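You operate a simulated robot arm through the tools that you are given. There is no shell and no other tool. Be economical: measure what you need, move in short steps, check, and stop when the job is done.

Carry out the task below with a simulated two-armed robot. There is one attempt and no reset: what you move stays moved.

TASK
Open the grey case, bin the scorched circuit board and fit the green one with the voltage on the case.
Fine: hold the case while you pull the lid off, use the red bin, lay the board flat and square in the case, and press the lid back on.
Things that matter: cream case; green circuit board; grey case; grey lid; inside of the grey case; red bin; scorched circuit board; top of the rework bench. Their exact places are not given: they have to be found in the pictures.

The check looks at the end state, three seconds after you hand in, the way a careful person would. Anything else that was tipped, shoved, dropped, spilled or broken makes it a failure. Lids that push on must go on centred and level and be pressed home; caps that screw on are set level and turned clockwise until they are tight.

THE ROBOT
Two 6-joint arms with two-finger parallel grippers on one trunk, on a base that drives. Base frame: it is fixed to the floor where the robot stands at the start and does not move with it; the origin is under the middle of the robot, x ahead of it, y to its left, z up. Readings come in cm, degrees, newtons and seconds.
The left shoulder is at the start at [7, 16.6, 144.5], the right one opposite. With the tool pointing down near the work surface each hand reaches from about 38 to 80 cm from the robot's upright axis, wherever it stands, measured 20 degrees to its own side. Places, roughly: grey lid (11x7x3 cm) [50, 10, 90]; inside of the grey case [50, 10, 90]; top of the rework bench [70, -10, 80]. Payload 3.91 kg a hand.
Tool frame (each hand has its own): the origin (TCP) lies between the finger pads and is the grasp point; the fingertips stand 3 cm ahead of it; z points along the fingers, y is the line along which they close. Largest opening 11 cm; finger width 2, thickness 1; the body of the gripper, 4.8 by 11.2 cm, starts 5.5 cm behind the TCP.
Orientation is told as [roll, pitch, yaw] about the base's x, y, z axes, in that order, counted from this pose: with the fingers straight down and closing along the base's y, the tool's x points along the base's -x, its y along +y and its z along -z.

THE INTERFACE
- The arms move only by the tool play_rows. It takes "left_moves", "right_moves" or both (then of equal length, played together; a hand with none holds still); each is a list that holds one entry, the list of rows, each a list of 7 numbers: the turn, a rotation vector about the tool's x, y, z in degrees, then the shift along the tool's x, y, z in cm, then the finger opening in cm, from 0 to 11. In form: [[[ax, ay, az, dx, dy, dz, jaw], ...]]. A call has 1 to 8 rows; each row shifts and turns the commanded pose from where the row before left it, along the tool's axes as they then stand. Each row takes 0.2 s and may step no farther than 5 cm and 8.6 degrees from the row before; otherwise, or with a gripper value out of range, the whole call is refused. A pose out of reach is approached as far as the arm can. The call stops where the force on the tool passes 50 N (or 10 N more than at its start, if that is more) or the arm is blocked; 0.2 s more then pass. The fingers move at their own pace (about 10.8 cm/s each) and stop on an object; they squeeze with about 26 N. The grip force told is the motor's: it shows also when the fingers shut on nothing. Time passes only in rows, and 0.2 s behind the last, so rows that do not move let the fingers close. It gives the time, the measured TCP pose, the force on the tool (base axes), the opening and the grip force at its end, in the units of the frame above (readings bear some noise), with the torque about the TCP (base axes, N m) and any sound that the robot's microphone picked up.
- Cameras (640 x 400 px; columns grow to the right, rows downward): "scene" is now at [11.78, 0.37, 163.88]; the picture's right is [0.06, -1.00, 0.00], its down [-0.86, -0.05, -0.50] and it looks along [0.50, 0.03, -0.87] (base axes); focal length 272 px, centre (320, 200). "left" rides on the left gripper at [7.7, -0.7, -11.5] in its tool frame; the picture's right is [0.09, 1.00, 0.00], its down [-0.80, 0.07, -0.59] and it looks along [-0.59, 0.05, 0.80] (tool axes); focal length 270 px, centre (320, 200). "right" rides on the right gripper at [7.7, 0.7, -11.4] in its tool frame; the picture's right is [-0.09, 1.00, 0.00], its down [-0.80, -0.07, -0.60] and it looks along [-0.59, -0.05, 0.80] (tool axes); focal length 270 px, centre (320, 200).
- grab_frame(camera): a new picture of that camera. No time passes.
- move_column(by): slides the trunk up (or, below 0, down) by that many cm; the arms and the scene camera ride with it, the base frame stays. It gives what a move gives, with no picture.
- drive_base(legs): drives the robot by 1 to 6 legs, each [ahead, left, turn to the left] in cm, cm and degrees, along the robot's own axes; the way and the turn of a leg run together, so that a leg with both is an arc; at most 150 cm and 180 degrees a leg. The arms and the cameras ride along, it lands a little off, and it stops where it bumps. It gives what a move gives.
- turn_head(pan, tilt): turns the head with the scene camera to pan (to the left, within 86 degrees either way) and tilt (down, from -29 to 69), counted from straight ahead of the robot. It gives what a move gives.
- locate(camera, pixels): for up to 12 pixels [column, row] of the newest picture of that camera ("zoom" is the newest enlarged one), the place [x, y, z] in the base frame of the surface seen there, good to about 0.3 cm. No time passes.
- zoom(camera, box): a new picture of the part [left, top, right, bottom] of that camera's present view, enlarged. No time passes.
- close_job(): hands the job in; it is judged then, once.

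Go step by step. Measure first, check grasps and placings, and put right what went wrong. The budget is 80 turns and 70 pictures, counting those below and the enlarged ones. Unless the task says otherwise, let go and move clear before handing in, and close with one line.

The tools are called after "Emit:" by a JSON object that holds its "op" and its "data". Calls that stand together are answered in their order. play_rows: Moves the arms, as the interface text tells. Its arguments: {"type":"object","properties":{"left_moves":{"type":"array"},"right_moves":{"type":"array"}},"required":[]} The other tools are called the same way: move_column (by) slides the trunk up or down; drive_base (legs) drives the base; turn_head (pan, tilt) turns the head that bears the scene camera; grab_frame (camera) takes a picture; locate (camera, pixels) gives the place of the surface under pixels of a picture; zoom (camera, box) takes an enlarged picture of a part of a camera's view; close_job () hands the job in.

At the start:

```text
clock: 0.0
left_tcp_pos: [63.87, 26.56, 99.97]
left_tool_rot: [-0.1, -0.1, 0.0]
left_contact_force: [-0.1, 0.2, 0.3]
left_ft_torque: [-0.02, -0.03, -0.01]
left_finger_gap: 10.98
left_grip_force: 0.1
right_tcp_pos: [52.67, -23.39, 99.86]
right_tool_rot: [0.0, -0.2, 0.0]
right_contact_force: [-0.1, 0.0, 0.2]
right_ft_torque: [0.01, 0.0, -0.02]
right_finger_gap: 10.99
right_grip_force: 0.0
trunk travel left (down, up): [-94.0, 0.0]
robot x, y, heading: [-0.12, 0.0, 0.0]
head pan, tilt: [3.4, 60.0]
```

scene: 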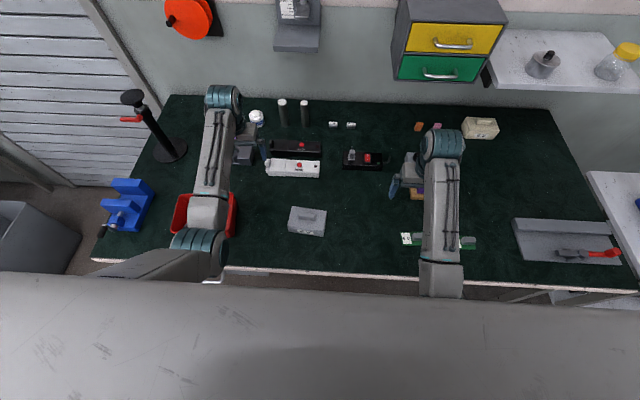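
right: 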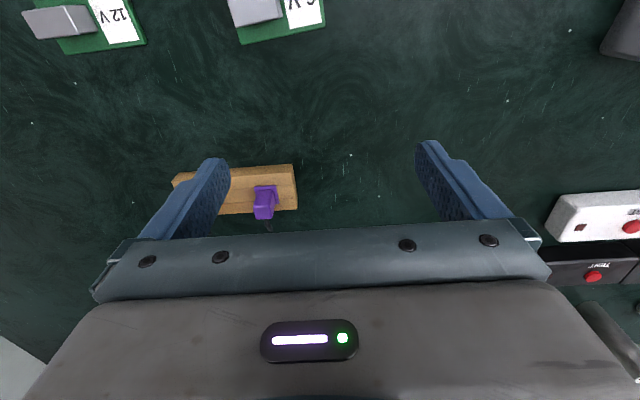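
left: 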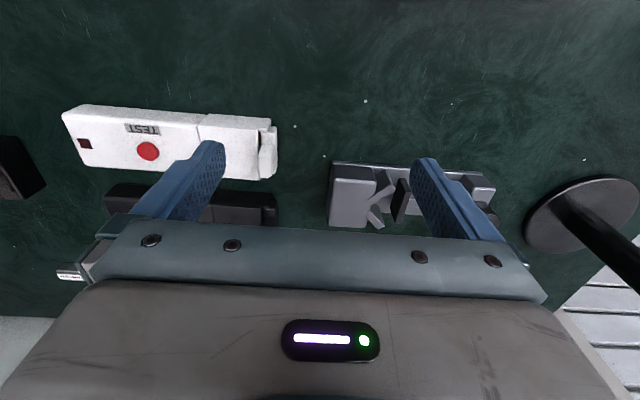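

The grey case is near scene pixel (308,221), the red bin near (205,215) and the boards near (412,239) and (468,243). I'll zoom in on these.

Emit:
{"op": "zoom", "data": {"camera": "scene", "box": [270, 190, 350, 240]}}

Emit:
{"op": "locate", "data": {"camera": "zoom", "pixels": [[320, 200], [190, 130], [450, 175], [430, 365], [145, 320], [300, 190], [350, 380], [100, 100]]}}

Emit:
{"op": "zoom", "data": {"camera": "scene", "box": [380, 215, 500, 290]}}

Emit:
{"op": "zoom", "data": {"camera": "scene", "box": [440, 110, 520, 160]}}

```text
8.00 times, centred on (310, 215) of scene
```

zoom: 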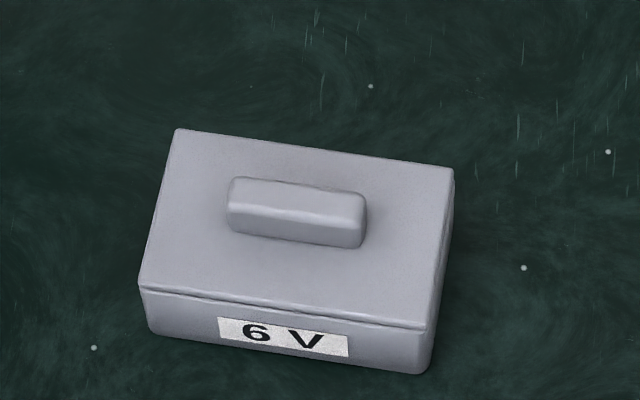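

```text
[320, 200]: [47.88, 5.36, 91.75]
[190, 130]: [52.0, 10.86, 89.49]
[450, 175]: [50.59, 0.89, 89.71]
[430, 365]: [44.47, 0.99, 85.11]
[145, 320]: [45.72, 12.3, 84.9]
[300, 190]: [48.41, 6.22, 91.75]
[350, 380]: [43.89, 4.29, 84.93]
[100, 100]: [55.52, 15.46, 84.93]
```

```text
5.33 times, centred on (440, 252) of scene
```

zoom: 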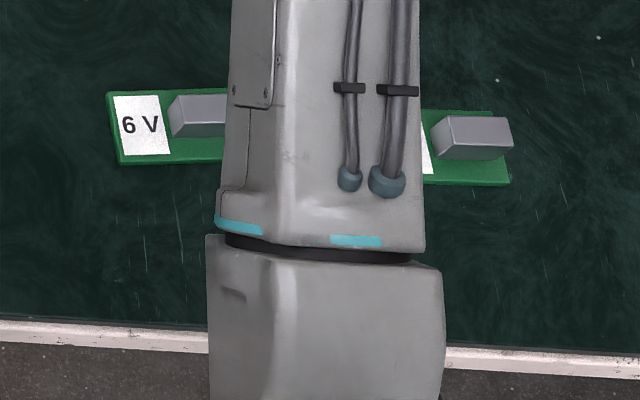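

```text
8.00 times, centred on (480, 135) of scene
```

zoom: 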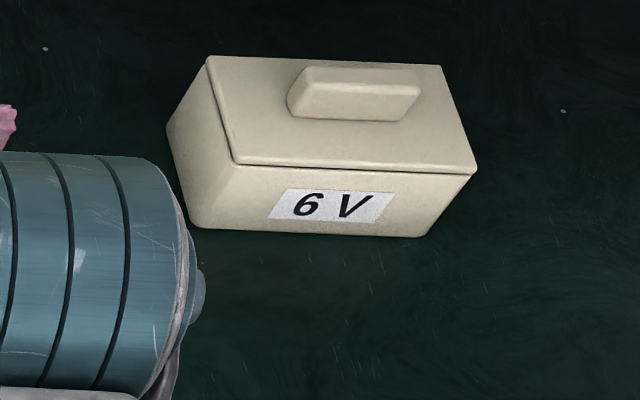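

The grey case reads 6 V, and so does the left one of the two boards. Next I'll measure the case's corners, seam and handle precisely, along with the bin.

Emit:
{"op": "zoom", "data": {"camera": "scene", "box": [286, 200, 334, 240]}}

Emit:
{"op": "locate", "data": {"camera": "zoom", "pixels": [[77, 130], [482, 270], [160, 95], [420, 345]]}}

Emit:
{"op": "zoom", "data": {"camera": "scene", "box": [150, 180, 270, 255]}}

Emit:
{"op": "locate", "data": {"camera": "scene", "pixels": [[177, 197], [172, 230], [236, 194], [234, 234], [183, 215], [232, 215], [302, 147], [292, 168], [403, 233], [420, 245], [476, 245], [409, 239]]}}

```text
10.00 times, centred on (310, 220) of scene
```

zoom: 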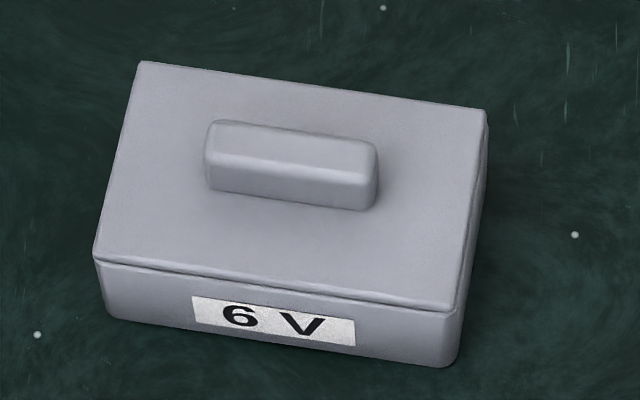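

```text
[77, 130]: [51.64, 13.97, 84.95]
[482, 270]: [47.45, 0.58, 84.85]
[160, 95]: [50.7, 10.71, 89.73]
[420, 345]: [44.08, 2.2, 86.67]
```

```text
5.33 times, centred on (210, 218) of scene
```

zoom: 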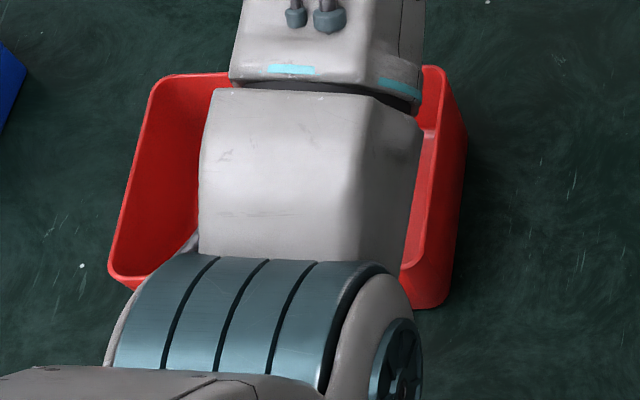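

```text
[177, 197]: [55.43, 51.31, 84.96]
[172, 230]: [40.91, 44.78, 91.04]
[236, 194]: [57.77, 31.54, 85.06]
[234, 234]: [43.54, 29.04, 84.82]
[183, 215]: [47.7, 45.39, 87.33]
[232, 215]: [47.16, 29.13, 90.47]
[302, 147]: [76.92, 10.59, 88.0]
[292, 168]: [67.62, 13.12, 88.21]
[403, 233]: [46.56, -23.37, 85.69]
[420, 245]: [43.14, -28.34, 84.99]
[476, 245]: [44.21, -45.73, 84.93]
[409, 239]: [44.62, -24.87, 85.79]
```

The newest zoom is now the bin, so I'll re-zoom on the case and sample the lid's corners and handle ends.

Emit:
{"op": "zoom", "data": {"camera": "scene", "box": [278, 200, 342, 240]}}

Emit:
{"op": "locate", "data": {"camera": "zoom", "pixels": [[143, 67], [482, 114], [446, 303], [99, 252], [213, 130], [370, 148], [370, 180], [211, 165], [274, 290], [105, 285], [453, 335], [290, 250]]}}

```text
10.00 times, centred on (310, 220) of scene
```

zoom: 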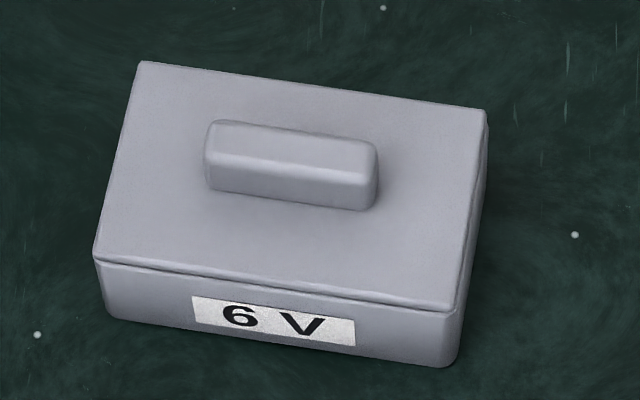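

```text
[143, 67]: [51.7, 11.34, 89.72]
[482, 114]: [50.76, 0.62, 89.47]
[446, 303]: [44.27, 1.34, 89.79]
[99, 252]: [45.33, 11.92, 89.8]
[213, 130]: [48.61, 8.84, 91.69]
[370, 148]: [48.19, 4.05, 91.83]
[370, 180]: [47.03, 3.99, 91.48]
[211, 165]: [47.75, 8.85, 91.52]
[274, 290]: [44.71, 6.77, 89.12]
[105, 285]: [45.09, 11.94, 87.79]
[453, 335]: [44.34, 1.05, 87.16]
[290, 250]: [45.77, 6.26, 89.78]
```

The lid's centre is about (48.0, 6.3), with its top at z 89.7, a yaw of about -5.3°, and the handle near (47.9, 6.4). The left hand will come tilted from the +y end to clamp the case below its seam, and the right hand will take the handle. I'll lift and start turning both hands.

Emit:
{"op": "play_rows", "data": {"left_moves": [[[0, 0, 0, 3.5, 0, -2.5, 11], [0, 0, 0, 3.5, 0, -2.5, 11], [0, 0, 0, 3.5, 0, -2.5, 11], [0, 0, 0, 3.5, 0, -2.5, 11], [0, 0, -8.47, 0, 0, 0, 11], [0, 0, -8.47, 0, 0, 0, 11], [0, 0, -8.47, 0, 0, 0, 11], [0, 0, -8.47, 0, 0, 0, 11]]], "right_moves": [[[0, 0, 0, 0, 0, -2.5, 11], [0, 0, 0, 0, 0, -2.5, 11], [0, 0, 0, 0, 0, -2.5, 11], [0, 0, 0, 0, 0, -2.5, 11], [0, 0, -8.47, 0, 0, 0, 11], [0, 0, -8.47, 0, 0, 0, 11], [0, 0, -8.47, 0, 0, 0, 11], [0, 0, -8.47, 0, 0, 0, 11]]]}}

Emit:
{"op": "play_rows", "data": {"left_moves": [[[0, 0, -8.47, 0, 0, 0, 11], [0, 0, -8.47, 0, 0, 0, 11], [0, 0, -8.47, 0, 0, 0, 11], [0, 0, -8.47, 0, 0, 0, 11], [0, 0, -8.47, 0, 0, 0, 11], [0, 0, -8.47, 0, 0, 0, 11], [0, 7.8, 0, 0, 0, 0, 11], [0, 7.8, 0, 0, 0, 0, 11]]], "right_moves": [[[0, 0, -8.47, 0, 0, 0, 11], [0, 0, -8.47, 0, 0, 0, 11], [0, 0, -8.47, 0, 0, 0, 11], [0, 0, -8.47, 0, 0, 0, 11], [0, 0, -8.47, 0, 0, 0, 11], [0, 0, -8.47, 0, 0, 0, 11], [0, 0, 0, 0, 0, 0, 11], [0, 0, 0, 0, 0, 0, 11]]]}}

Emit:
{"op": "play_rows", "data": {"left_moves": [[[0, 7.8, 0, 0, 0, 0, 11], [0, 7.8, 0, 0, 0, 0, 11], [0, 7.8, 0, 0, 0, 0, 11], [0, 7.8, 0, 0, 0, 0, 11], [0, 7.9, 0, 0, 0, 0, 11]]]}}

Emit:
{"op": "grab_frame", "data": {"camera": "scene"}}

Emit:
{"op": "grab_frame", "data": {"camera": "right"}}

```text
clock: 1.8
left_tcp_pos: [54.14, 27.69, 100.51]
left_tool_rot: [0.0, 0.0, 34.0]
left_contact_force: [0.0, -0.4, 0.0]
left_ft_torque: [0.03, -0.01, -0.03]
left_finger_gap: 11.01
left_grip_force: 0.0
left hand out of reach, approached as far as the arm can: row 2, 3, 4
right_tcp_pos: [55.98, -23.25, 100.96]
right_tool_rot: [-0.1, -0.1, 34.0]
right_contact_force: [-0.3, 0.4, 0.0]
right_ft_torque: [-0.01, 0.0, -0.02]
right_finger_gap: 11.0
right_grip_force: 0.1
right hand out of reach, approached as far as the arm can: row 1, 2, 3, 4
trunk travel left (down, up): [-94.0, 0.0]
robot x, y, heading: [0.2, -0.23, -0.2]
head pan, tilt: [3.4, 60.0]
```

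```text
clock: 3.6
left_tcp_pos: [54.11, 27.74, 100.35]
left_tool_rot: [-0.1, 15.8, 84.8]
left_contact_force: [-0.1, 0.3, -0.7]
left_ft_torque: [-0.03, 0.03, -0.01]
left_finger_gap: 11.01
left_grip_force: 0.0
right_tcp_pos: [55.85, -23.23, 100.95]
right_tool_rot: [-0.4, 0.1, 84.7]
right_contact_force: [-1.4, 0.1, -0.5]
right_ft_torque: [-0.03, -0.01, -0.02]
right_finger_gap: 11.0
right_grip_force: 0.1
trunk travel left (down, up): [-94.0, 0.0]
robot x, y, heading: [-0.37, 0.15, -0.2]
head pan, tilt: [3.4, 60.0]
```

```text
clock: 4.8
left_tcp_pos: [54.16, 27.77, 100.5]
left_tool_rot: [0.0, 54.9, 84.8]
left_contact_force: [-0.3, 0.3, -0.6]
left_ft_torque: [-0.02, 0.01, 0.01]
left_finger_gap: 11.0
left_grip_force: 0.1
right_tcp_pos: [55.81, -23.2, 101.07]
right_tool_rot: [-0.1, 0.0, 84.7]
right_contact_force: [0.5, -0.2, 0.3]
right_ft_torque: [0.0, 0.02, 0.0]
right_finger_gap: 10.99
right_grip_force: 0.1
trunk travel left (down, up): [-94.0, 0.0]
robot x, y, heading: [0.03, 0.18, -0.2]
head pan, tilt: [3.4, 60.0]
```

```text
60 pictures are left
```

scene: 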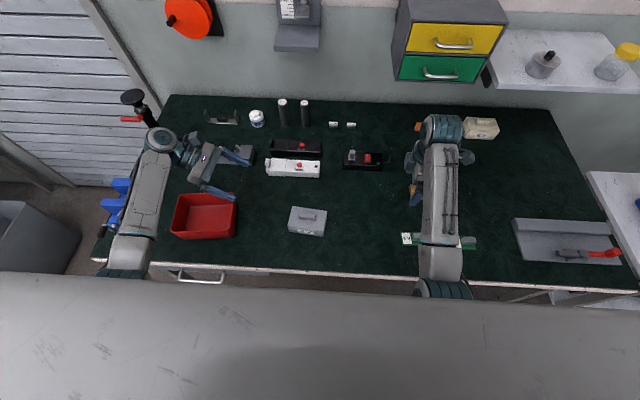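

```text
59 pictures are left
```

right: 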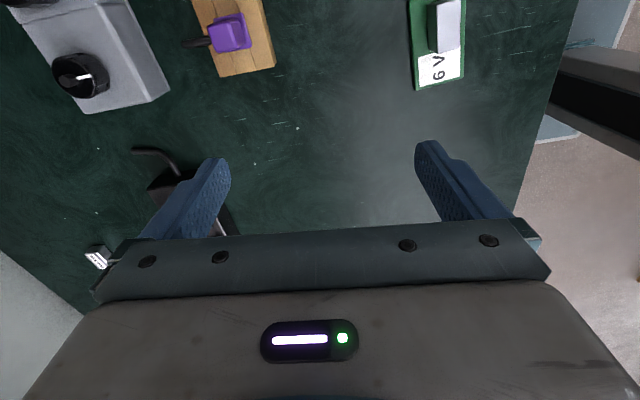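

The hands have turned, but near the body they run out of reach at height. Backing the base by 12 cm gives more room over the case.

Emit:
{"op": "drive_base", "data": {"legs": [[-12, 0, 0]]}}

Emit:
{"op": "grab_frame", "data": {"camera": "scene"}}

Emit:
{"op": "zoom", "data": {"camera": "scene", "box": [160, 120, 352, 240]}}

```text
clock: 6.0
left_tcp_pos: [42.38, 27.58, 100.47]
left_tool_rot: [0.3, 54.7, 84.6]
left_contact_force: [-0.7, -0.3, -0.8]
left_ft_torque: [0.01, 0.04, 0.0]
left_finger_gap: 11.0
left_grip_force: 0.1
right_tcp_pos: [43.81, -23.46, 100.84]
right_tool_rot: [0.0, -0.1, 84.5]
right_contact_force: [1.1, 0.0, 0.0]
right_ft_torque: [0.04, 0.01, -0.01]
right_finger_gap: 11.01
right_grip_force: 0.1
trunk travel left (down, up): [-94.0, 0.0]
robot x, y, heading: [-12.42, 0.23, -0.1]
head pan, tilt: [3.4, 60.0]
```

```text
58 pictures are left
```

scene: 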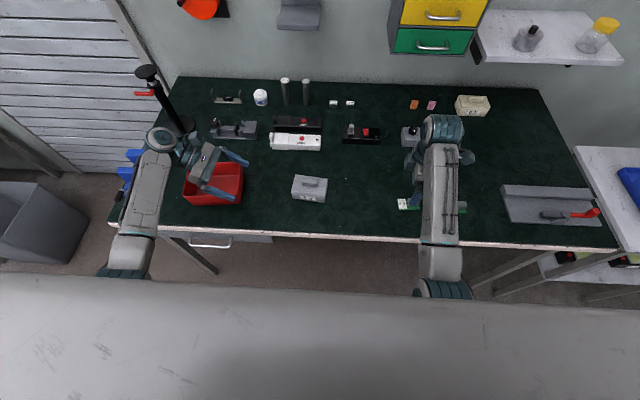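

```text
3.33 times, centred on (256, 180) of scene
```

zoom: 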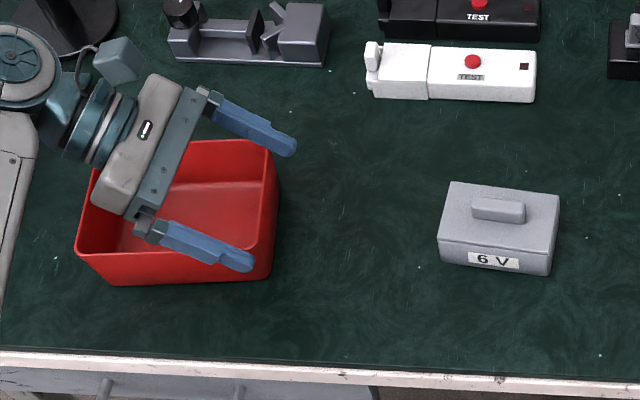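

The tilt looks right. I'll measure the bin rim and re-check the lid corners after the drive.

Emit:
{"op": "locate", "data": {"camera": "zoom", "pixels": [[272, 143], [273, 200], [270, 272], [110, 284], [78, 250], [220, 200], [451, 185], [556, 198], [549, 249], [441, 237], [485, 200], [500, 215]]}}

Emit:
{"op": "zoom", "data": {"camera": "scene", "box": [277, 168, 341, 208]}}

Emit:
{"op": "locate", "data": {"camera": "zoom", "pixels": [[175, 75], [497, 120], [480, 285], [148, 240], [250, 130], [408, 150]]}}

```text
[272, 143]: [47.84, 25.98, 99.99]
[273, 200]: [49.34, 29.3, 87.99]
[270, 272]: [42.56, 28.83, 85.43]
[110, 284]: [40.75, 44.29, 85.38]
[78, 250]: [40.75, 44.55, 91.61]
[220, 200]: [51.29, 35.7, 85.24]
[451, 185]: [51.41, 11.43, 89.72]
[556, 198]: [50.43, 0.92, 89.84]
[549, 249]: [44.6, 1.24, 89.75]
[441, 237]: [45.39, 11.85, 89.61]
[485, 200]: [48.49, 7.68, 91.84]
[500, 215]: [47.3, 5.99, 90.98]
```

```text
10.00 times, centred on (309, 188) of scene
```

zoom: 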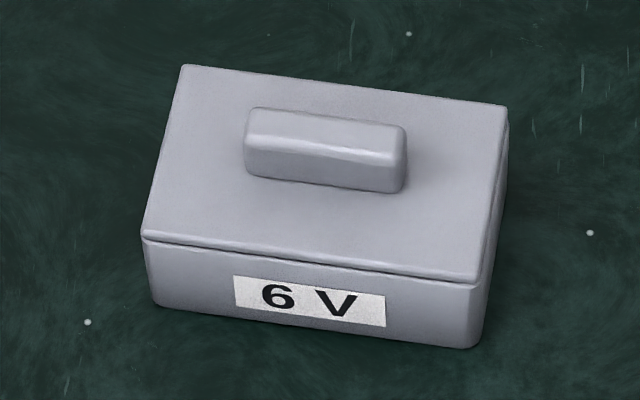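

```text
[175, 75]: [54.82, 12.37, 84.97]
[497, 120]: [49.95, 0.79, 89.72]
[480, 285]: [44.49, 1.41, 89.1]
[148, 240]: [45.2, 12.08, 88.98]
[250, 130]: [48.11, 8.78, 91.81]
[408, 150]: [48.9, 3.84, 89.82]
```

The case position is confirmed, the seam is at z ≈ 89.0, and the bin rim is about z 92 from y 29 to 45. I'm moving the left hand to the pre-grasp pose 6 cm back along its approach.

Emit:
{"op": "play_rows", "data": {"left_moves": [[[0, 0, 0, -0.48, -1.89, 3.25, 11], [0, 0, 0, -0.48, -1.89, 3.25, 11], [0, 0, 0, -0.48, -1.89, 3.25, 11], [0, 0, 0, -0.48, -1.89, 3.25, 11]]]}}

Emit:
{"op": "grab_frame", "data": {"camera": "left"}}

```text
clock: 7.0
left_tcp_pos: [48.75, 17.06, 91.52]
left_tool_rot: [0.2, 54.7, 84.6]
left_contact_force: [0.7, 0.2, -0.4]
left_ft_torque: [0.0, 0.03, -0.03]
left_finger_gap: 11.0
left_grip_force: 0.1
right_tcp_pos: [43.69, -23.69, 100.9]
right_tool_rot: [-0.1, -0.1, 84.6]
right_contact_force: [0.2, -0.2, -0.1]
right_ft_torque: [-0.01, -0.02, 0.02]
right_finger_gap: 11.0
right_grip_force: 0.1
trunk travel left (down, up): [-94.0, 0.0]
robot x, y, heading: [-12.16, -0.0, -0.1]
head pan, tilt: [3.4, 60.0]
```

```text
55 pictures are left
```

left: 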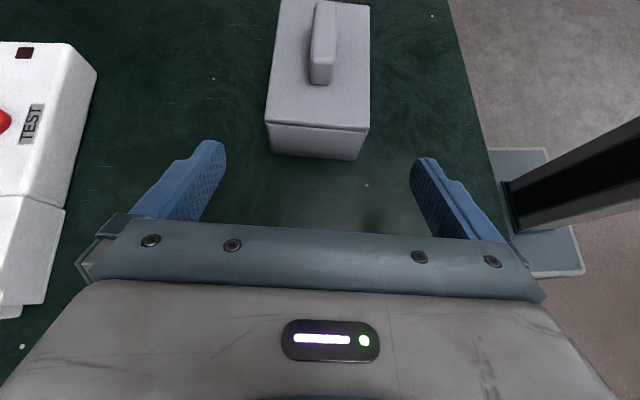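

The case end sits between the fingers at pixel (318,140) and is well aligned. I'll advance to the grasp spot with the fingers still open.

Emit:
{"op": "play_rows", "data": {"left_moves": [[[0, 0, 0, -0.1, -0.12, 2.85, 11], [0, 0, 0, -0.1, -0.12, 2.85, 11]]]}}

Emit:
{"op": "grab_frame", "data": {"camera": "left"}}

Emit:
{"op": "zoom", "data": {"camera": "scene", "box": [269, 163, 349, 213]}}

```text
clock: 7.7
left_tcp_pos: [48.75, 12.51, 88.21]
left_tool_rot: [0.0, 54.5, 84.4]
left_contact_force: [-0.7, 0.4, -0.4]
left_ft_torque: [0.02, 0.02, 0.0]
left_finger_gap: 10.97
left_grip_force: 0.0
right_tcp_pos: [43.62, -23.78, 100.92]
right_tool_rot: [-0.1, -0.1, 84.5]
right_contact_force: [0.7, -0.1, -0.1]
right_ft_torque: [0.03, 0.04, 0.01]
right_finger_gap: 10.99
right_grip_force: 0.1
trunk travel left (down, up): [-94.0, 0.0]
robot x, y, heading: [-12.35, 0.2, -0.3]
head pan, tilt: [3.4, 60.0]
```

```text
54 pictures are left
```

left: 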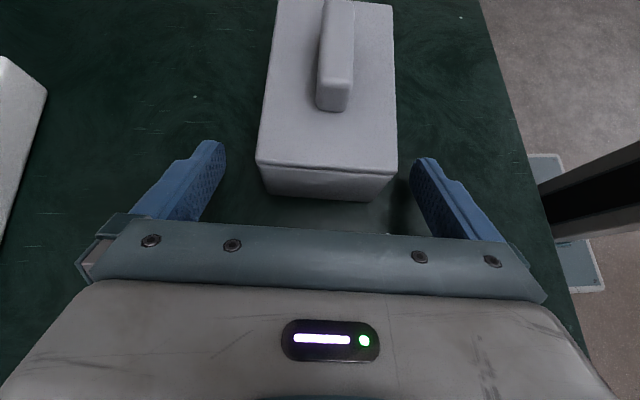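

```text
8.00 times, centred on (309, 188) of scene
```

zoom: 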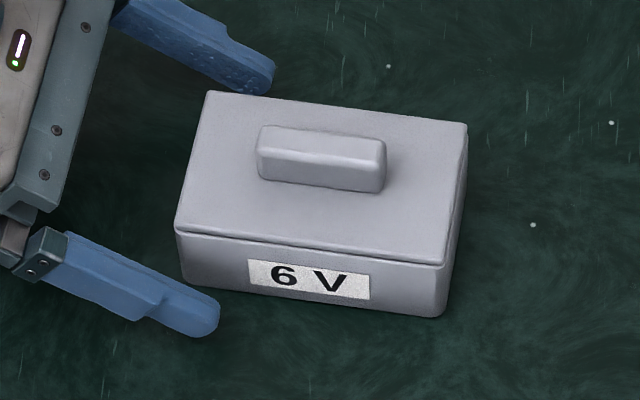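

Both fingers flank the case, which sits about 0.25 cm toward the hand's +y. I'll centre, go 0.36 cm deeper and close.

Emit:
{"op": "play_rows", "data": {"left_moves": [[[0, 0, 0, 0, 0.25, 0.36, 11], [0, 0, 0, 0, 0, 0, 7.8], [0, 0, 0, 0, 0, 0, 6], [0, 0, 0, 0, 0, 0, 5], [0, 0, 0, 0, 0, 0, 5]]]}}

Emit:
{"op": "zoom", "data": {"camera": "scene", "box": [269, 163, 349, 213]}}

Emit:
{"op": "locate", "data": {"camera": "zoom", "pixels": [[208, 97], [463, 128], [439, 258], [181, 227], [262, 145], [380, 155]]}}

```text
clock: 8.8
left_tcp_pos: [48.52, 12.19, 87.96]
left_tool_rot: [-0.1, 54.6, 84.4]
left_contact_force: [0.1, -1.1, 1.4]
left_ft_torque: [0.05, -0.05, 0.0]
left_finger_gap: 6.95
left_grip_force: 25.5
right_tcp_pos: [43.58, -23.55, 101.03]
right_tool_rot: [-0.2, 0.0, 84.5]
right_contact_force: [0.4, -1.0, 0.9]
right_ft_torque: [0.04, -0.03, 0.01]
right_finger_gap: 10.99
right_grip_force: 0.2
trunk travel left (down, up): [-94.0, 0.0]
robot x, y, heading: [-12.55, -0.16, -0.4]
head pan, tilt: [3.4, 60.0]
```

```text
8.00 times, centred on (309, 188) of scene
```

zoom: 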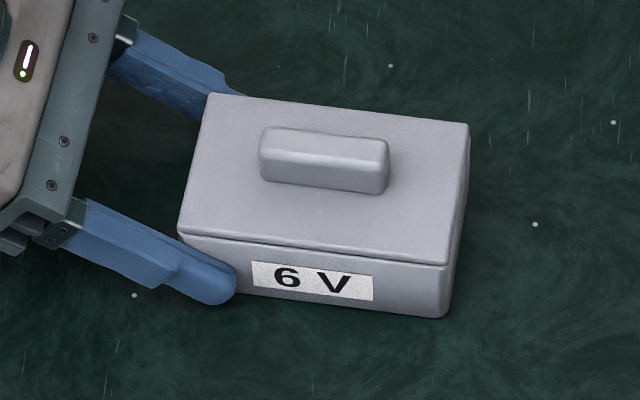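

```text
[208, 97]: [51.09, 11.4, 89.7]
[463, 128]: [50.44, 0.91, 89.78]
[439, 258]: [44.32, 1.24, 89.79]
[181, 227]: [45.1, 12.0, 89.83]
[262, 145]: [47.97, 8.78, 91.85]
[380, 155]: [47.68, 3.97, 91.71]
```

The left hand holds the case below the seam (gap 6.95, force 25.5) and nothing has shifted. The handle's centre is about (47.75, 6.4). I'll bring the right hand over it.

Emit:
{"op": "play_rows", "data": {"right_moves": [[[0, 0, 0, -4.24, -0.19, 0, 5], [0, 0, 0, -4.24, -0.19, 0, 5], [0, 0, 0, -4.24, -0.19, 0, 5], [0, 0, 0, -4.24, -0.19, 0, 5], [0, 0, 0, -4.24, -0.19, 0, 5], [0, 0, 0, -4.24, -0.19, 0, 5], [0, 0, 0, -4.1, -0.19, 0, 5]]]}}

Emit:
{"op": "grab_frame", "data": {"camera": "right"}}

Emit:
{"op": "grab_frame", "data": {"camera": "scene"}}

```text
clock: 10.0
left_tcp_pos: [48.46, 12.38, 87.94]
left_tool_rot: [0.0, 54.8, 84.5]
left_contact_force: [1.0, -0.6, 0.7]
left_ft_torque: [-0.05, 0.06, 0.02]
left_finger_gap: 6.93
left_grip_force: 26.0
right_tcp_pos: [47.5, -15.51, 98.61]
right_tool_rot: [-0.9, 8.4, 80.6]
right_contact_force: [0.5, -0.5, 0.1]
right_ft_torque: [0.01, -0.05, -0.02]
right_finger_gap: 4.98
right_grip_force: 0.1
right hand out of reach, approached as far as the arm can: row 5
trunk travel left (down, up): [-94.0, 0.0]
robot x, y, heading: [-12.07, 0.05, -0.3]
head pan, tilt: [3.4, 60.0]
stopped in row 5 (right hand): the arm was blocked; the commanded pose is now the measured one
```

```text
51 pictures are left
```

right: 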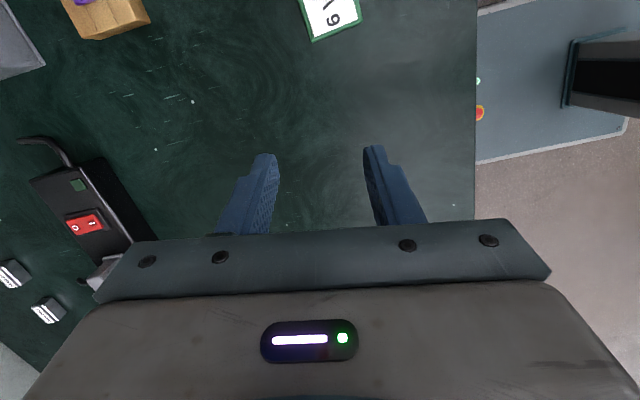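

```text
50 pictures are left
```

scene: 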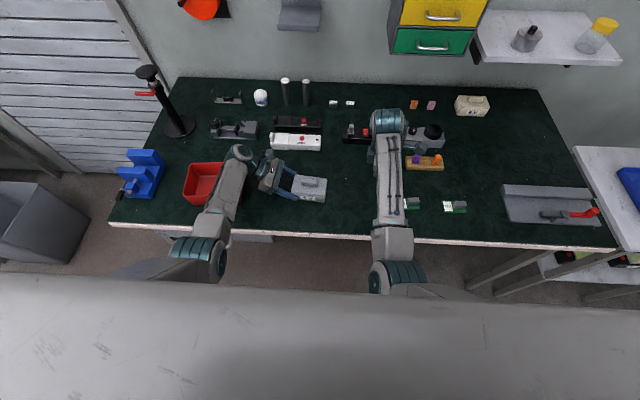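

The right arm was blocked at this wrist angle (yaw of about 85 toward y = 0), and the scene shows it free of contact, so it's a joint limit. I'll turn it back to its natural yaw of about -4.5 and take the handle by its ends (about 4.9 cm) instead.

Emit:
{"op": "play_rows", "data": {"right_moves": [[[-0.9, -8.4, 0, 0, 0, 0, 8], [0, 0, 8.5, 0, 0, 0, 8], [0, 0, 8.5, 0, 0, 0, 8], [0, 0, 8.5, 0, 0, 0, 8], [0, 0, 8.5, 0, 0, 0, 8], [0, 0, 8.5, 0, 0, 0, 8], [0, 0, 8.5, 0, 0, 0, 8], [0, 0, 8.5, 0, 0, 0, 8]]]}}

Emit:
{"op": "play_rows", "data": {"right_moves": [[[0, 0, 8.5, 0, 0, 0, 8], [0, 0, 8.5, 0, 0, 0, 8], [0, 0, 8.5, 0, 0, 0, 8]]]}}

```text
clock: 11.8
left_tcp_pos: [48.52, 12.2, 87.98]
left_tool_rot: [0.0, 54.7, 84.4]
left_contact_force: [-0.4, 0.8, 2.2]
left_ft_torque: [-0.08, -0.1, 0.04]
left_finger_gap: 6.95
left_grip_force: 26.3
right_tcp_pos: [47.44, -15.48, 98.47]
right_tool_rot: [0.0, 0.0, 21.1]
right_contact_force: [0.3, -0.7, 0.1]
right_ft_torque: [-0.01, -0.01, 0.02]
right_finger_gap: 8.0
right_grip_force: 0.0
trunk travel left (down, up): [-94.0, 0.0]
robot x, y, heading: [-12.09, -0.03, -0.3]
head pan, tilt: [3.4, 60.0]
```

```text
clock: 12.6
left_tcp_pos: [48.53, 12.32, 88.09]
left_tool_rot: [-0.1, 54.7, 84.4]
left_contact_force: [-0.3, 1.0, 2.8]
left_ft_torque: [-0.02, -0.06, 0.01]
left_finger_gap: 6.96
left_grip_force: 26.3
right_tcp_pos: [47.42, -15.42, 98.47]
right_tool_rot: [0.0, 0.0, -4.4]
right_contact_force: [-0.3, 0.9, -0.5]
right_ft_torque: [0.04, -0.02, 0.0]
right_finger_gap: 8.05
right_grip_force: 0.1
trunk travel left (down, up): [-94.0, 0.0]
robot x, y, heading: [-11.73, -0.14, -0.4]
head pan, tilt: [3.4, 60.0]
```

The right hand is back at yaw -4.4. Next I'll slide it over the handle at the same height.

Emit:
{"op": "play_rows", "data": {"right_moves": [[[0, 0, 0, 0.27, 4.35, 0, 8], [0, 0, 0, 0.27, 4.35, 0, 8], [0, 0, 0, 0.27, 4.35, 0, 8], [0, 0, 0, 0.27, 4.35, 0, 8], [0, 0, 0, 0.27, 4.35, 0, 8]]]}}

Emit:
{"op": "grab_frame", "data": {"camera": "right"}}

```text
clock: 13.4
left_tcp_pos: [48.48, 12.22, 87.98]
left_tool_rot: [-0.1, 54.7, 84.4]
left_contact_force: [-0.6, -2.5, 1.7]
left_ft_torque: [0.02, -0.01, 0.02]
left_finger_gap: 6.95
left_grip_force: 26.1
right_tcp_pos: [49.03, -13.94, 96.2]
right_tool_rot: [-7.8, -0.7, -8.1]
right_contact_force: [-0.6, 0.1, 0.8]
right_ft_torque: [-0.04, 0.0, -0.02]
right_finger_gap: 7.99
right_grip_force: 0.1
right hand out of reach, approached as far as the arm can: row 3, 4
trunk travel left (down, up): [-94.0, 0.0]
robot x, y, heading: [-11.88, 0.02, -0.2]
head pan, tilt: [3.4, 60.0]
stopped in row 4 (right hand): the arm was blocked; the commanded pose is now the measured one
```

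```text
49 pictures are left
```

right: 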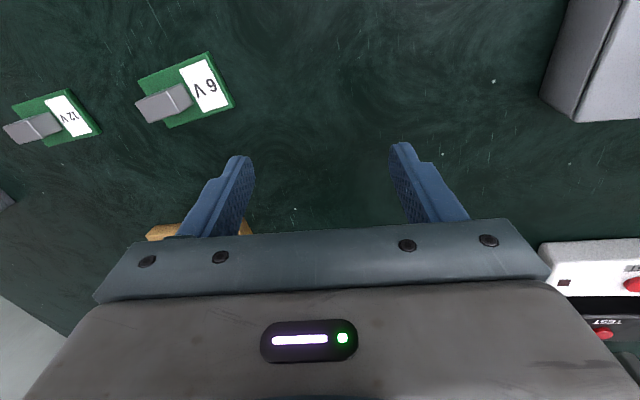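

The right hand jammed again near y -10, which looks like an inner reach limit. I'll level it and test whether y ≈ 0 becomes reachable farther ahead (x ≈ 62).

Emit:
{"op": "play_rows", "data": {"right_moves": [[[-7.8, 0, 0, 0, 0, 0, 8], [0, 0.7, -3.7, 0, 0, 0, 8], [0, 0, 0, -4.3, 0, -0.7, 8], [0, 0, 0, -4.3, 0, -0.7, 8], [0, 0, 0, -4.3, 0, -0.6, 8], [0, 0, 0, 0, 4.5, 0, 8], [0, 0, 0, 0, 4.5, 0, 8], [0, 0, 0, 0, 4.5, 0, 8]]]}}

Emit:
{"op": "grab_frame", "data": {"camera": "scene"}}

```text
clock: 15.2
left_tcp_pos: [48.44, 12.35, 88.0]
left_tool_rot: [-0.1, 54.6, 84.2]
left_contact_force: [1.3, -2.8, 3.8]
left_ft_torque: [0.0, -0.05, -0.04]
left_finger_gap: 6.93
left_grip_force: 26.2
right_tcp_pos: [62.82, -1.21, 98.05]
right_tool_rot: [-0.1, 0.0, -4.5]
right_contact_force: [0.4, 0.4, -1.0]
right_ft_torque: [0.06, 0.01, -0.02]
right_finger_gap: 8.01
right_grip_force: 0.0
trunk travel left (down, up): [-94.0, 0.0]
robot x, y, heading: [-12.63, -0.2, -0.2]
head pan, tilt: [3.4, 60.0]
```

```text
48 pictures are left
```

scene: 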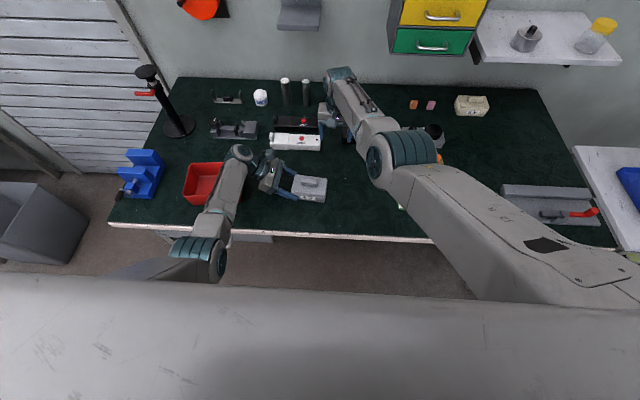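

Farther ahead works. Now I'll approach the case from the front, over (54, 6).

Emit:
{"op": "play_rows", "data": {"right_moves": [[[0, 0, 0, 0, 3.3, 0, 8], [0, 0, 0, 0, 3.3, 0, 8], [0, 0, 0, 3.1, 0, 0, 8], [0, 0, 0, 3.1, 0, 0, 8], [0, 0, 0, 3.1, 0, 0, 8]]]}}

```text
clock: 16.6
left_tcp_pos: [48.44, 12.36, 88.01]
left_tool_rot: [-0.1, 54.5, 84.4]
left_contact_force: [-3.0, 2.1, 3.3]
left_ft_torque: [-0.07, -0.04, -0.15]
left_finger_gap: 6.94
left_grip_force: 26.0
right_tcp_pos: [57.06, -1.87, 99.26]
right_tool_rot: [-1.8, -2.3, -6.0]
right_contact_force: [-0.8, -0.2, -0.2]
right_ft_torque: [0.02, -0.02, 0.0]
right_finger_gap: 7.99
right_grip_force: 0.1
right hand out of reach, approached as far as the arm can: row 1, 2, 4, 5
trunk travel left (down, up): [-94.0, 0.0]
robot x, y, heading: [-12.16, 0.28, -0.2]
head pan, tilt: [3.4, 60.0]
stopped in row 5 (right hand): the arm was blocked; the commanded pose is now the measured one
```

The right hand can't cross to y > 0 from where the robot stands. I'll release the case, lift the left hand clear of the bin and shift the base left and slightly back, so both hands can work on it comfortably.

Emit:
{"op": "play_rows", "data": {"left_moves": [[[0, 0, 0, 0, 0, 0, 11], [0, 0, 0, 0, 0, 0, 11], [0, 0, 0, 0, 0, -4, 11], [0, 0, 0, 0, 0, -4, 11], [0, 0, 0, 3.3, 0, -2.3, 11], [0, 0, 0, 3.3, 0, -2.3, 11]]], "right_moves": [[[-1.8, 2.3, -1.5, 0, 0, 0, 8], [0, 0, 0, 0, -4, 0, 8], [0, 0, 0, 0, -4, 0, 8], [0, 0, 0, 0, -4, 0, 8], [0, 0, 0, 0, 0, 0, 8], [0, 0, 0, 0, 0, 0, 8]]]}}

Emit:
{"op": "drive_base", "data": {"legs": [[-6, 0, 0], [0, 20, 0]]}}

Emit:
{"op": "grab_frame", "data": {"camera": "scene"}}

```text
clock: 18.0
left_tcp_pos: [48.8, 18.82, 100.46]
left_tool_rot: [0.1, 54.5, 84.6]
left_contact_force: [0.2, 0.0, 0.3]
left_ft_torque: [0.0, 0.03, 0.02]
left_finger_gap: 11.0
left_grip_force: 0.0
right_tcp_pos: [55.71, -13.14, 98.89]
right_tool_rot: [0.4, 0.2, -4.1]
right_contact_force: [-0.3, 0.1, 0.4]
right_ft_torque: [-0.01, -0.01, 0.02]
right_finger_gap: 7.99
right_grip_force: 0.1
trunk travel left (down, up): [-94.0, 0.0]
robot x, y, heading: [-11.93, -0.04, -0.6]
head pan, tilt: [3.4, 60.0]
```

```text
clock: 20.2
left_tcp_pos: [42.99, 38.59, 100.38]
left_tool_rot: [0.2, 54.5, 84.8]
left_contact_force: [-0.2, -0.2, -0.7]
left_ft_torque: [0.03, 0.01, -0.02]
left_finger_gap: 10.97
left_grip_force: 0.0
right_tcp_pos: [49.9, 6.5, 98.63]
right_tool_rot: [0.5, 0.3, -4.2]
right_contact_force: [0.9, -0.6, -0.1]
right_ft_torque: [0.02, -0.02, 0.0]
right_finger_gap: 8.01
right_grip_force: 0.0
trunk travel left (down, up): [-94.0, 0.0]
robot x, y, heading: [-18.02, 19.7, -0.3]
head pan, tilt: [3.4, 60.0]
```

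```text
47 pictures are left
```

scene: 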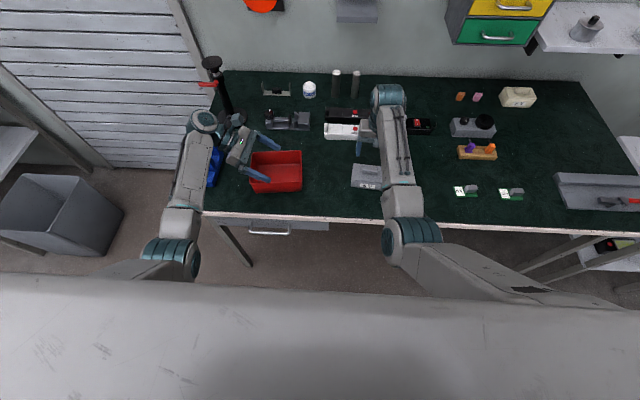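

The right hand now hovers near the handle at (49.9, 6.5). Next the left hand goes back to its pre-grasp point above the case's +y end.

Emit:
{"op": "play_rows", "data": {"left_moves": [[[0, 0, 0, 2.21, -1.52, 3.13, 11], [0, 0, 0, 2.21, -1.52, 3.13, 11], [0, 0, 0, 2.21, -1.52, 3.13, 11], [0, 0, 0, 2.21, -1.52, 3.13, 11], [0, 0, 0, 2.21, -1.52, 3.13, 11]]]}}

Emit:
{"op": "grab_frame", "data": {"camera": "left"}}

Emit:
{"op": "grab_frame", "data": {"camera": "right"}}

```text
clock: 21.4
left_tcp_pos: [48.58, 18.71, 100.15]
left_tool_rot: [0.1, 54.5, 84.7]
left_contact_force: [-0.3, -0.2, 0.3]
left_ft_torque: [0.0, -0.05, 0.0]
left_finger_gap: 11.0
left_grip_force: 0.1
right_tcp_pos: [49.89, 6.65, 98.61]
right_tool_rot: [0.4, 0.2, -4.1]
right_contact_force: [-0.2, -0.4, -0.8]
right_ft_torque: [0.01, -0.02, 0.02]
right_finger_gap: 8.0
right_grip_force: 0.1
trunk travel left (down, up): [-94.0, 0.0]
robot x, y, heading: [-18.11, 19.92, -0.4]
head pan, tilt: [3.4, 60.0]
```

```text
46 pictures are left
```

left: 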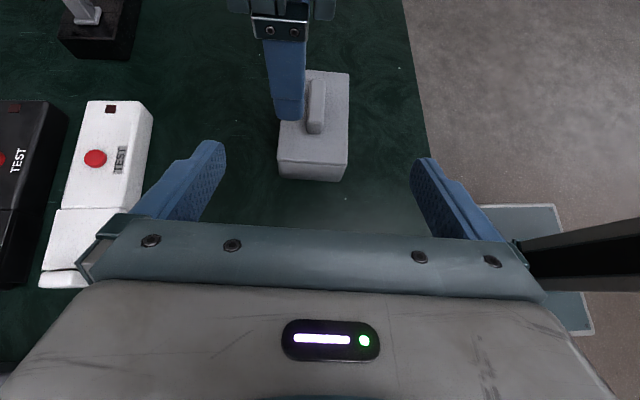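

```text
45 pictures are left
```

right: 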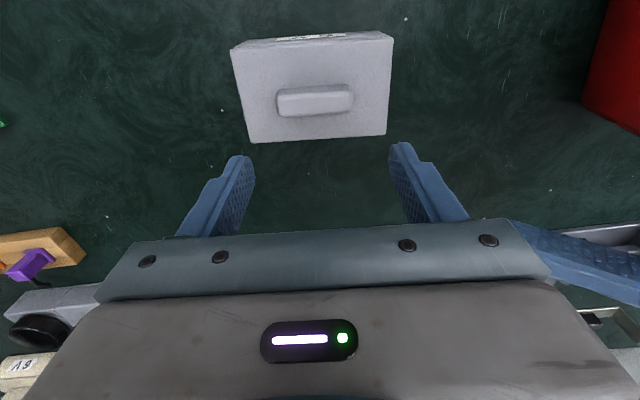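

Both views are clear. The left hand will descend and re-grip below the seam.

Emit:
{"op": "play_rows", "data": {"left_moves": [[[0, 0, 0, -3.3, -0.1, 2.3, 11], [0, 0, 0, -3.3, -0.1, 2.3, 11], [0, 0, 0, 0.16, -0.1, 3.85, 11], [0, 0, 0, 0.16, -0.1, 3.85, 11]]]}}

Emit:
{"op": "grab_frame", "data": {"camera": "left"}}

```text
clock: 22.4
left_tcp_pos: [48.15, 12.61, 88.26]
left_tool_rot: [-0.1, 54.5, 84.4]
left_contact_force: [0.2, -0.8, -0.1]
left_ft_torque: [-0.04, -0.01, -0.02]
left_finger_gap: 10.99
left_grip_force: 0.0
left hand out of reach, approached as far as the arm can: row 4
right_tcp_pos: [49.96, 6.67, 98.63]
right_tool_rot: [0.4, 0.3, -4.0]
right_contact_force: [0.7, -0.8, 0.4]
right_ft_torque: [-0.02, 0.01, 0.02]
right_finger_gap: 8.01
right_grip_force: 0.0
trunk travel left (down, up): [-94.0, 0.0]
robot x, y, heading: [-18.14, 19.94, -0.2]
head pan, tilt: [3.4, 60.0]
```

```text
44 pictures are left
```

left: 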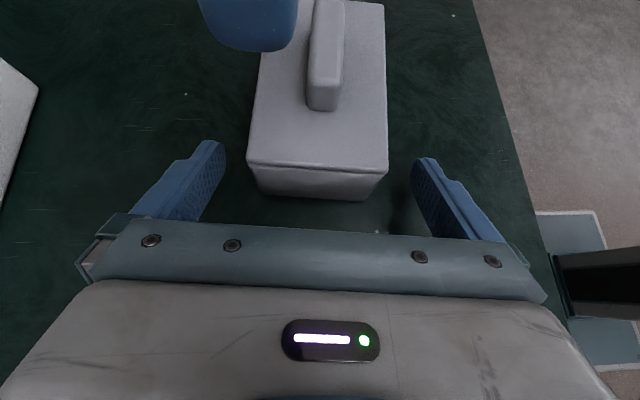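

The left hand is 0.35 cm short, at its reach limit. I'll back it off 4 cm, move the base 3 cm to the right and come in again.

Emit:
{"op": "play_rows", "data": {"left_moves": [[[0, 0, 0, 0, 0, -4, 11]]]}}

Emit:
{"op": "drive_base", "data": {"legs": [[0, -3, 0]]}}

```text
clock: 22.8
left_tcp_pos: [49.45, 15.75, 89.36]
left_tool_rot: [0.0, 54.7, 84.5]
left_contact_force: [0.0, -0.3, -0.8]
left_ft_torque: [-0.01, 0.01, -0.01]
left_finger_gap: 10.99
left_grip_force: 0.1
left hand out of reach, approached as far as the arm can: row 1
right_tcp_pos: [49.68, 6.89, 98.86]
right_tool_rot: [0.2, 0.2, -4.2]
right_contact_force: [-0.2, -0.4, -0.3]
right_ft_torque: [-0.01, -0.01, 0.01]
right_finger_gap: 7.98
right_grip_force: 0.1
trunk travel left (down, up): [-94.0, 0.0]
robot x, y, heading: [-18.26, 19.88, -0.6]
head pan, tilt: [3.4, 60.0]
```

```text
clock: 23.6
left_tcp_pos: [49.53, 13.31, 89.41]
left_tool_rot: [0.0, 54.9, 84.6]
left_contact_force: [-0.1, 1.1, -0.6]
left_ft_torque: [-0.02, -0.04, -0.02]
left_finger_gap: 11.03
left_grip_force: 0.0
right_tcp_pos: [49.92, 4.54, 98.91]
right_tool_rot: [-0.1, 0.2, -4.1]
right_contact_force: [-0.1, 0.0, 0.1]
right_ft_torque: [-0.02, -0.03, 0.01]
right_finger_gap: 8.0
right_grip_force: 0.1
trunk travel left (down, up): [-94.0, 0.0]
robot x, y, heading: [-18.06, 16.62, -0.1]
head pan, tilt: [3.4, 60.0]
```

After the shift, the commanded pose may differ from the measured one, so I'll let it settle with a null row and read it.

Emit:
{"op": "play_rows", "data": {"left_moves": [[[0, 0, 0, 0, 0, 0, 11], [0, 0, 0, 0, 0, 0, 11]]]}}

```text
clock: 24.2
left_tcp_pos: [49.55, 13.07, 89.39]
left_tool_rot: [0.1, 54.7, 84.8]
left_contact_force: [-0.3, -0.2, 0.1]
left_ft_torque: [-0.04, 0.02, -0.03]
left_finger_gap: 10.99
left_grip_force: 0.1
right_tcp_pos: [49.86, 4.14, 98.81]
right_tool_rot: [0.2, 0.2, -4.1]
right_contact_force: [-0.4, 0.6, 0.3]
right_ft_torque: [-0.02, -0.01, 0.0]
right_finger_gap: 8.01
right_grip_force: 0.0
trunk travel left (down, up): [-94.0, 0.0]
robot x, y, heading: [-18.03, 16.72, -0.1]
head pan, tilt: [3.4, 60.0]
```

It's steady at (49.5, 13.1, 89.4). I'll go most of the remaining way and check.

Emit:
{"op": "play_rows", "data": {"left_moves": [[[0, 0, 0, 0, 0.9, 0, 11], [0, 0, 0, -0.5, 0, 1.0, 11]]]}}

```text
clock: 24.8
left_tcp_pos: [48.78, 12.69, 88.45]
left_tool_rot: [0.2, 54.6, 84.6]
left_contact_force: [0.1, -0.6, -0.4]
left_ft_torque: [-0.02, 0.02, 0.0]
left_finger_gap: 11.01
left_grip_force: 0.1
left hand out of reach, approached as far as the arm can: row 1, 2
right_tcp_pos: [49.75, 3.92, 98.74]
right_tool_rot: [0.3, 0.3, -4.1]
right_contact_force: [-0.2, 0.6, -0.1]
right_ft_torque: [0.0, -0.02, -0.02]
right_finger_gap: 8.01
right_grip_force: 0.0
trunk travel left (down, up): [-94.0, 0.0]
robot x, y, heading: [-17.95, 16.82, -0.1]
head pan, tilt: [3.4, 60.0]
```

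The left hand is still at a reach limit here. I'll withdraw and lift it, then back the base off and shift right a little more so both hands get margin.

Emit:
{"op": "play_rows", "data": {"left_moves": [[[0, 0, 0, 0, 0, -4, 11], [0, 0, 0, 0, 0, -3, 11], [0, 0, 0, 3.3, 0, -2.3, 11], [0, 0, 0, 3.3, 0, -2.3, 11]]]}}

```text
clock: 25.8
left_tcp_pos: [54.85, 16.82, 96.94]
left_tool_rot: [0.5, 54.6, 84.8]
left_contact_force: [-0.2, 0.1, 0.6]
left_ft_torque: [0.01, 0.01, 0.01]
left_finger_gap: 11.02
left_grip_force: 0.2
left hand out of reach, approached as far as the arm can: row 1, 2, 3, 4
right_tcp_pos: [49.85, 3.92, 98.79]
right_tool_rot: [0.5, 0.2, -4.1]
right_contact_force: [-0.3, 0.1, -0.4]
right_ft_torque: [0.0, 0.01, 0.0]
right_finger_gap: 8.01
right_grip_force: 0.1
trunk travel left (down, up): [-94.0, 0.0]
robot x, y, heading: [-17.88, 17.05, -0.2]
head pan, tilt: [3.4, 60.0]
```

The hand slid outward (+x), which confirms an inner-radius limit, so backing up is the cure. Its fingertips are at about z 94.4, clear of everything.

Emit:
{"op": "drive_base", "data": {"legs": [[-9, 0, 0], [0, -3, 0]]}}

Emit:
{"op": "play_rows", "data": {"left_moves": [[[0, 0, 0, 0, 0, 0, 11], [0, 0, 0, 0, 0, 0, 11]]]}}

Emit:
{"op": "grab_frame", "data": {"camera": "scene"}}

```text
clock: 27.4
left_tcp_pos: [46.07, 14.66, 96.95]
left_tool_rot: [0.3, 54.9, 84.8]
left_contact_force: [0.3, 1.3, 0.7]
left_ft_torque: [-0.05, 0.06, 0.01]
left_finger_gap: 11.0
left_grip_force: 0.0
right_tcp_pos: [40.88, 1.81, 98.81]
right_tool_rot: [0.1, 0.3, -3.9]
right_contact_force: [-0.2, 0.7, -0.5]
right_ft_torque: [-0.04, 0.01, 0.0]
right_finger_gap: 8.01
right_grip_force: 0.0
trunk travel left (down, up): [-94.0, 0.0]
robot x, y, heading: [-27.24, 14.32, -0.1]
head pan, tilt: [3.4, 60.0]
```

```text
clock: 27.9
left_tcp_pos: [45.72, 14.38, 97.02]
left_tool_rot: [0.2, 54.7, 84.8]
left_contact_force: [0.7, 0.3, -0.7]
left_ft_torque: [-0.01, 0.0, 0.0]
left_finger_gap: 11.01
left_grip_force: 0.1
right_tcp_pos: [40.85, 1.5, 98.91]
right_tool_rot: [0.3, 0.2, -4.0]
right_contact_force: [0.3, 0.1, 0.1]
right_ft_torque: [-0.04, 0.0, -0.04]
right_finger_gap: 7.99
right_grip_force: 0.0
trunk travel left (down, up): [-94.0, 0.0]
robot x, y, heading: [-27.04, 13.92, -0.3]
head pan, tilt: [3.4, 60.0]
```

```text
43 pictures are left
```

scene: 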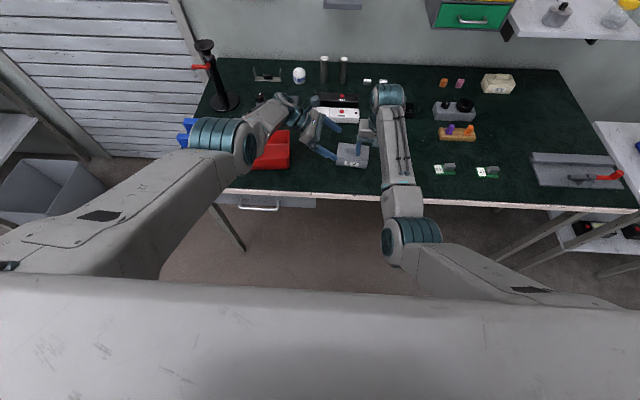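

Now there's room. The left hand goes to the pre-grasp point 7 cm back.

Emit:
{"op": "play_rows", "data": {"left_moves": [[[0, 0, 0, 1.0, -1.46, -2.0, 11], [0, 0, 0, -3.6, -1.46, 0.9, 11], [0, 0, 0, -3.7, 0, 0.8, 11]]]}}

Emit:
{"op": "grab_frame", "data": {"camera": "left"}}

```text
clock: 28.8
left_tcp_pos: [45.93, 17.11, 96.51]
left_tool_rot: [0.2, 54.7, 84.7]
left_contact_force: [0.6, -0.1, 0.7]
left_ft_torque: [0.0, 0.02, -0.01]
left_finger_gap: 11.0
left_grip_force: 0.1
left hand out of reach, approached as far as the arm can: row 2, 3
right_tcp_pos: [40.95, 1.26, 98.73]
right_tool_rot: [0.4, 0.2, -4.0]
right_contact_force: [0.1, -0.2, -0.7]
right_ft_torque: [-0.02, 0.03, 0.03]
right_finger_gap: 8.01
right_grip_force: 0.0
trunk travel left (down, up): [-94.0, 0.0]
robot x, y, heading: [-27.34, 14.27, -0.1]
head pan, tilt: [3.4, 60.0]
```

```text
42 pictures are left
```

left: 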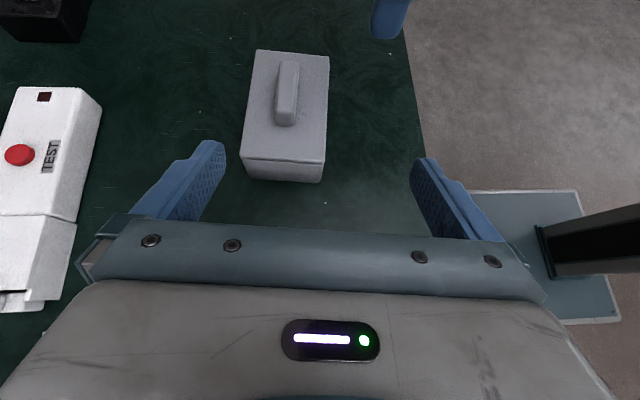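

The left hand now falls short outward (it wants more x and a lower z). Bringing the shoulders nearer the work height gives reach: I'll raise both hands, drive 4 cm ahead and lower the trunk by 12.

Emit:
{"op": "play_rows", "data": {"left_moves": [[[0, 0, 0, 3.28, 0, -2.3, 11], [0, 0, 0, 3.28, 0, -2.3, 11], [0, 0, 0, 3.28, 0, -2.3, 11]]], "right_moves": [[[0, 0, 0, 0, 0, -3.5, 8], [0, 0, 0, 0, 0, -3.5, 8], [0, 0, 0, 0, 0, -3.5, 8]]]}}

```text
clock: 29.6
left_tcp_pos: [50.39, 16.8, 106.53]
left_tool_rot: [0.4, 54.6, 84.7]
left_contact_force: [0.4, -0.1, 0.0]
left_ft_torque: [0.03, 0.02, 0.0]
left_finger_gap: 10.99
left_grip_force: 0.1
left hand out of reach, approached as far as the arm can: row 1, 2, 3
right_tcp_pos: [40.95, 1.22, 109.37]
right_tool_rot: [0.5, 0.3, -3.9]
right_contact_force: [0.0, 0.0, 0.0]
right_ft_torque: [0.03, 0.02, -0.02]
right_finger_gap: 8.02
right_grip_force: 0.0
trunk travel left (down, up): [-94.0, 0.0]
robot x, y, heading: [-27.43, 14.01, -0.2]
head pan, tilt: [3.4, 60.0]
```

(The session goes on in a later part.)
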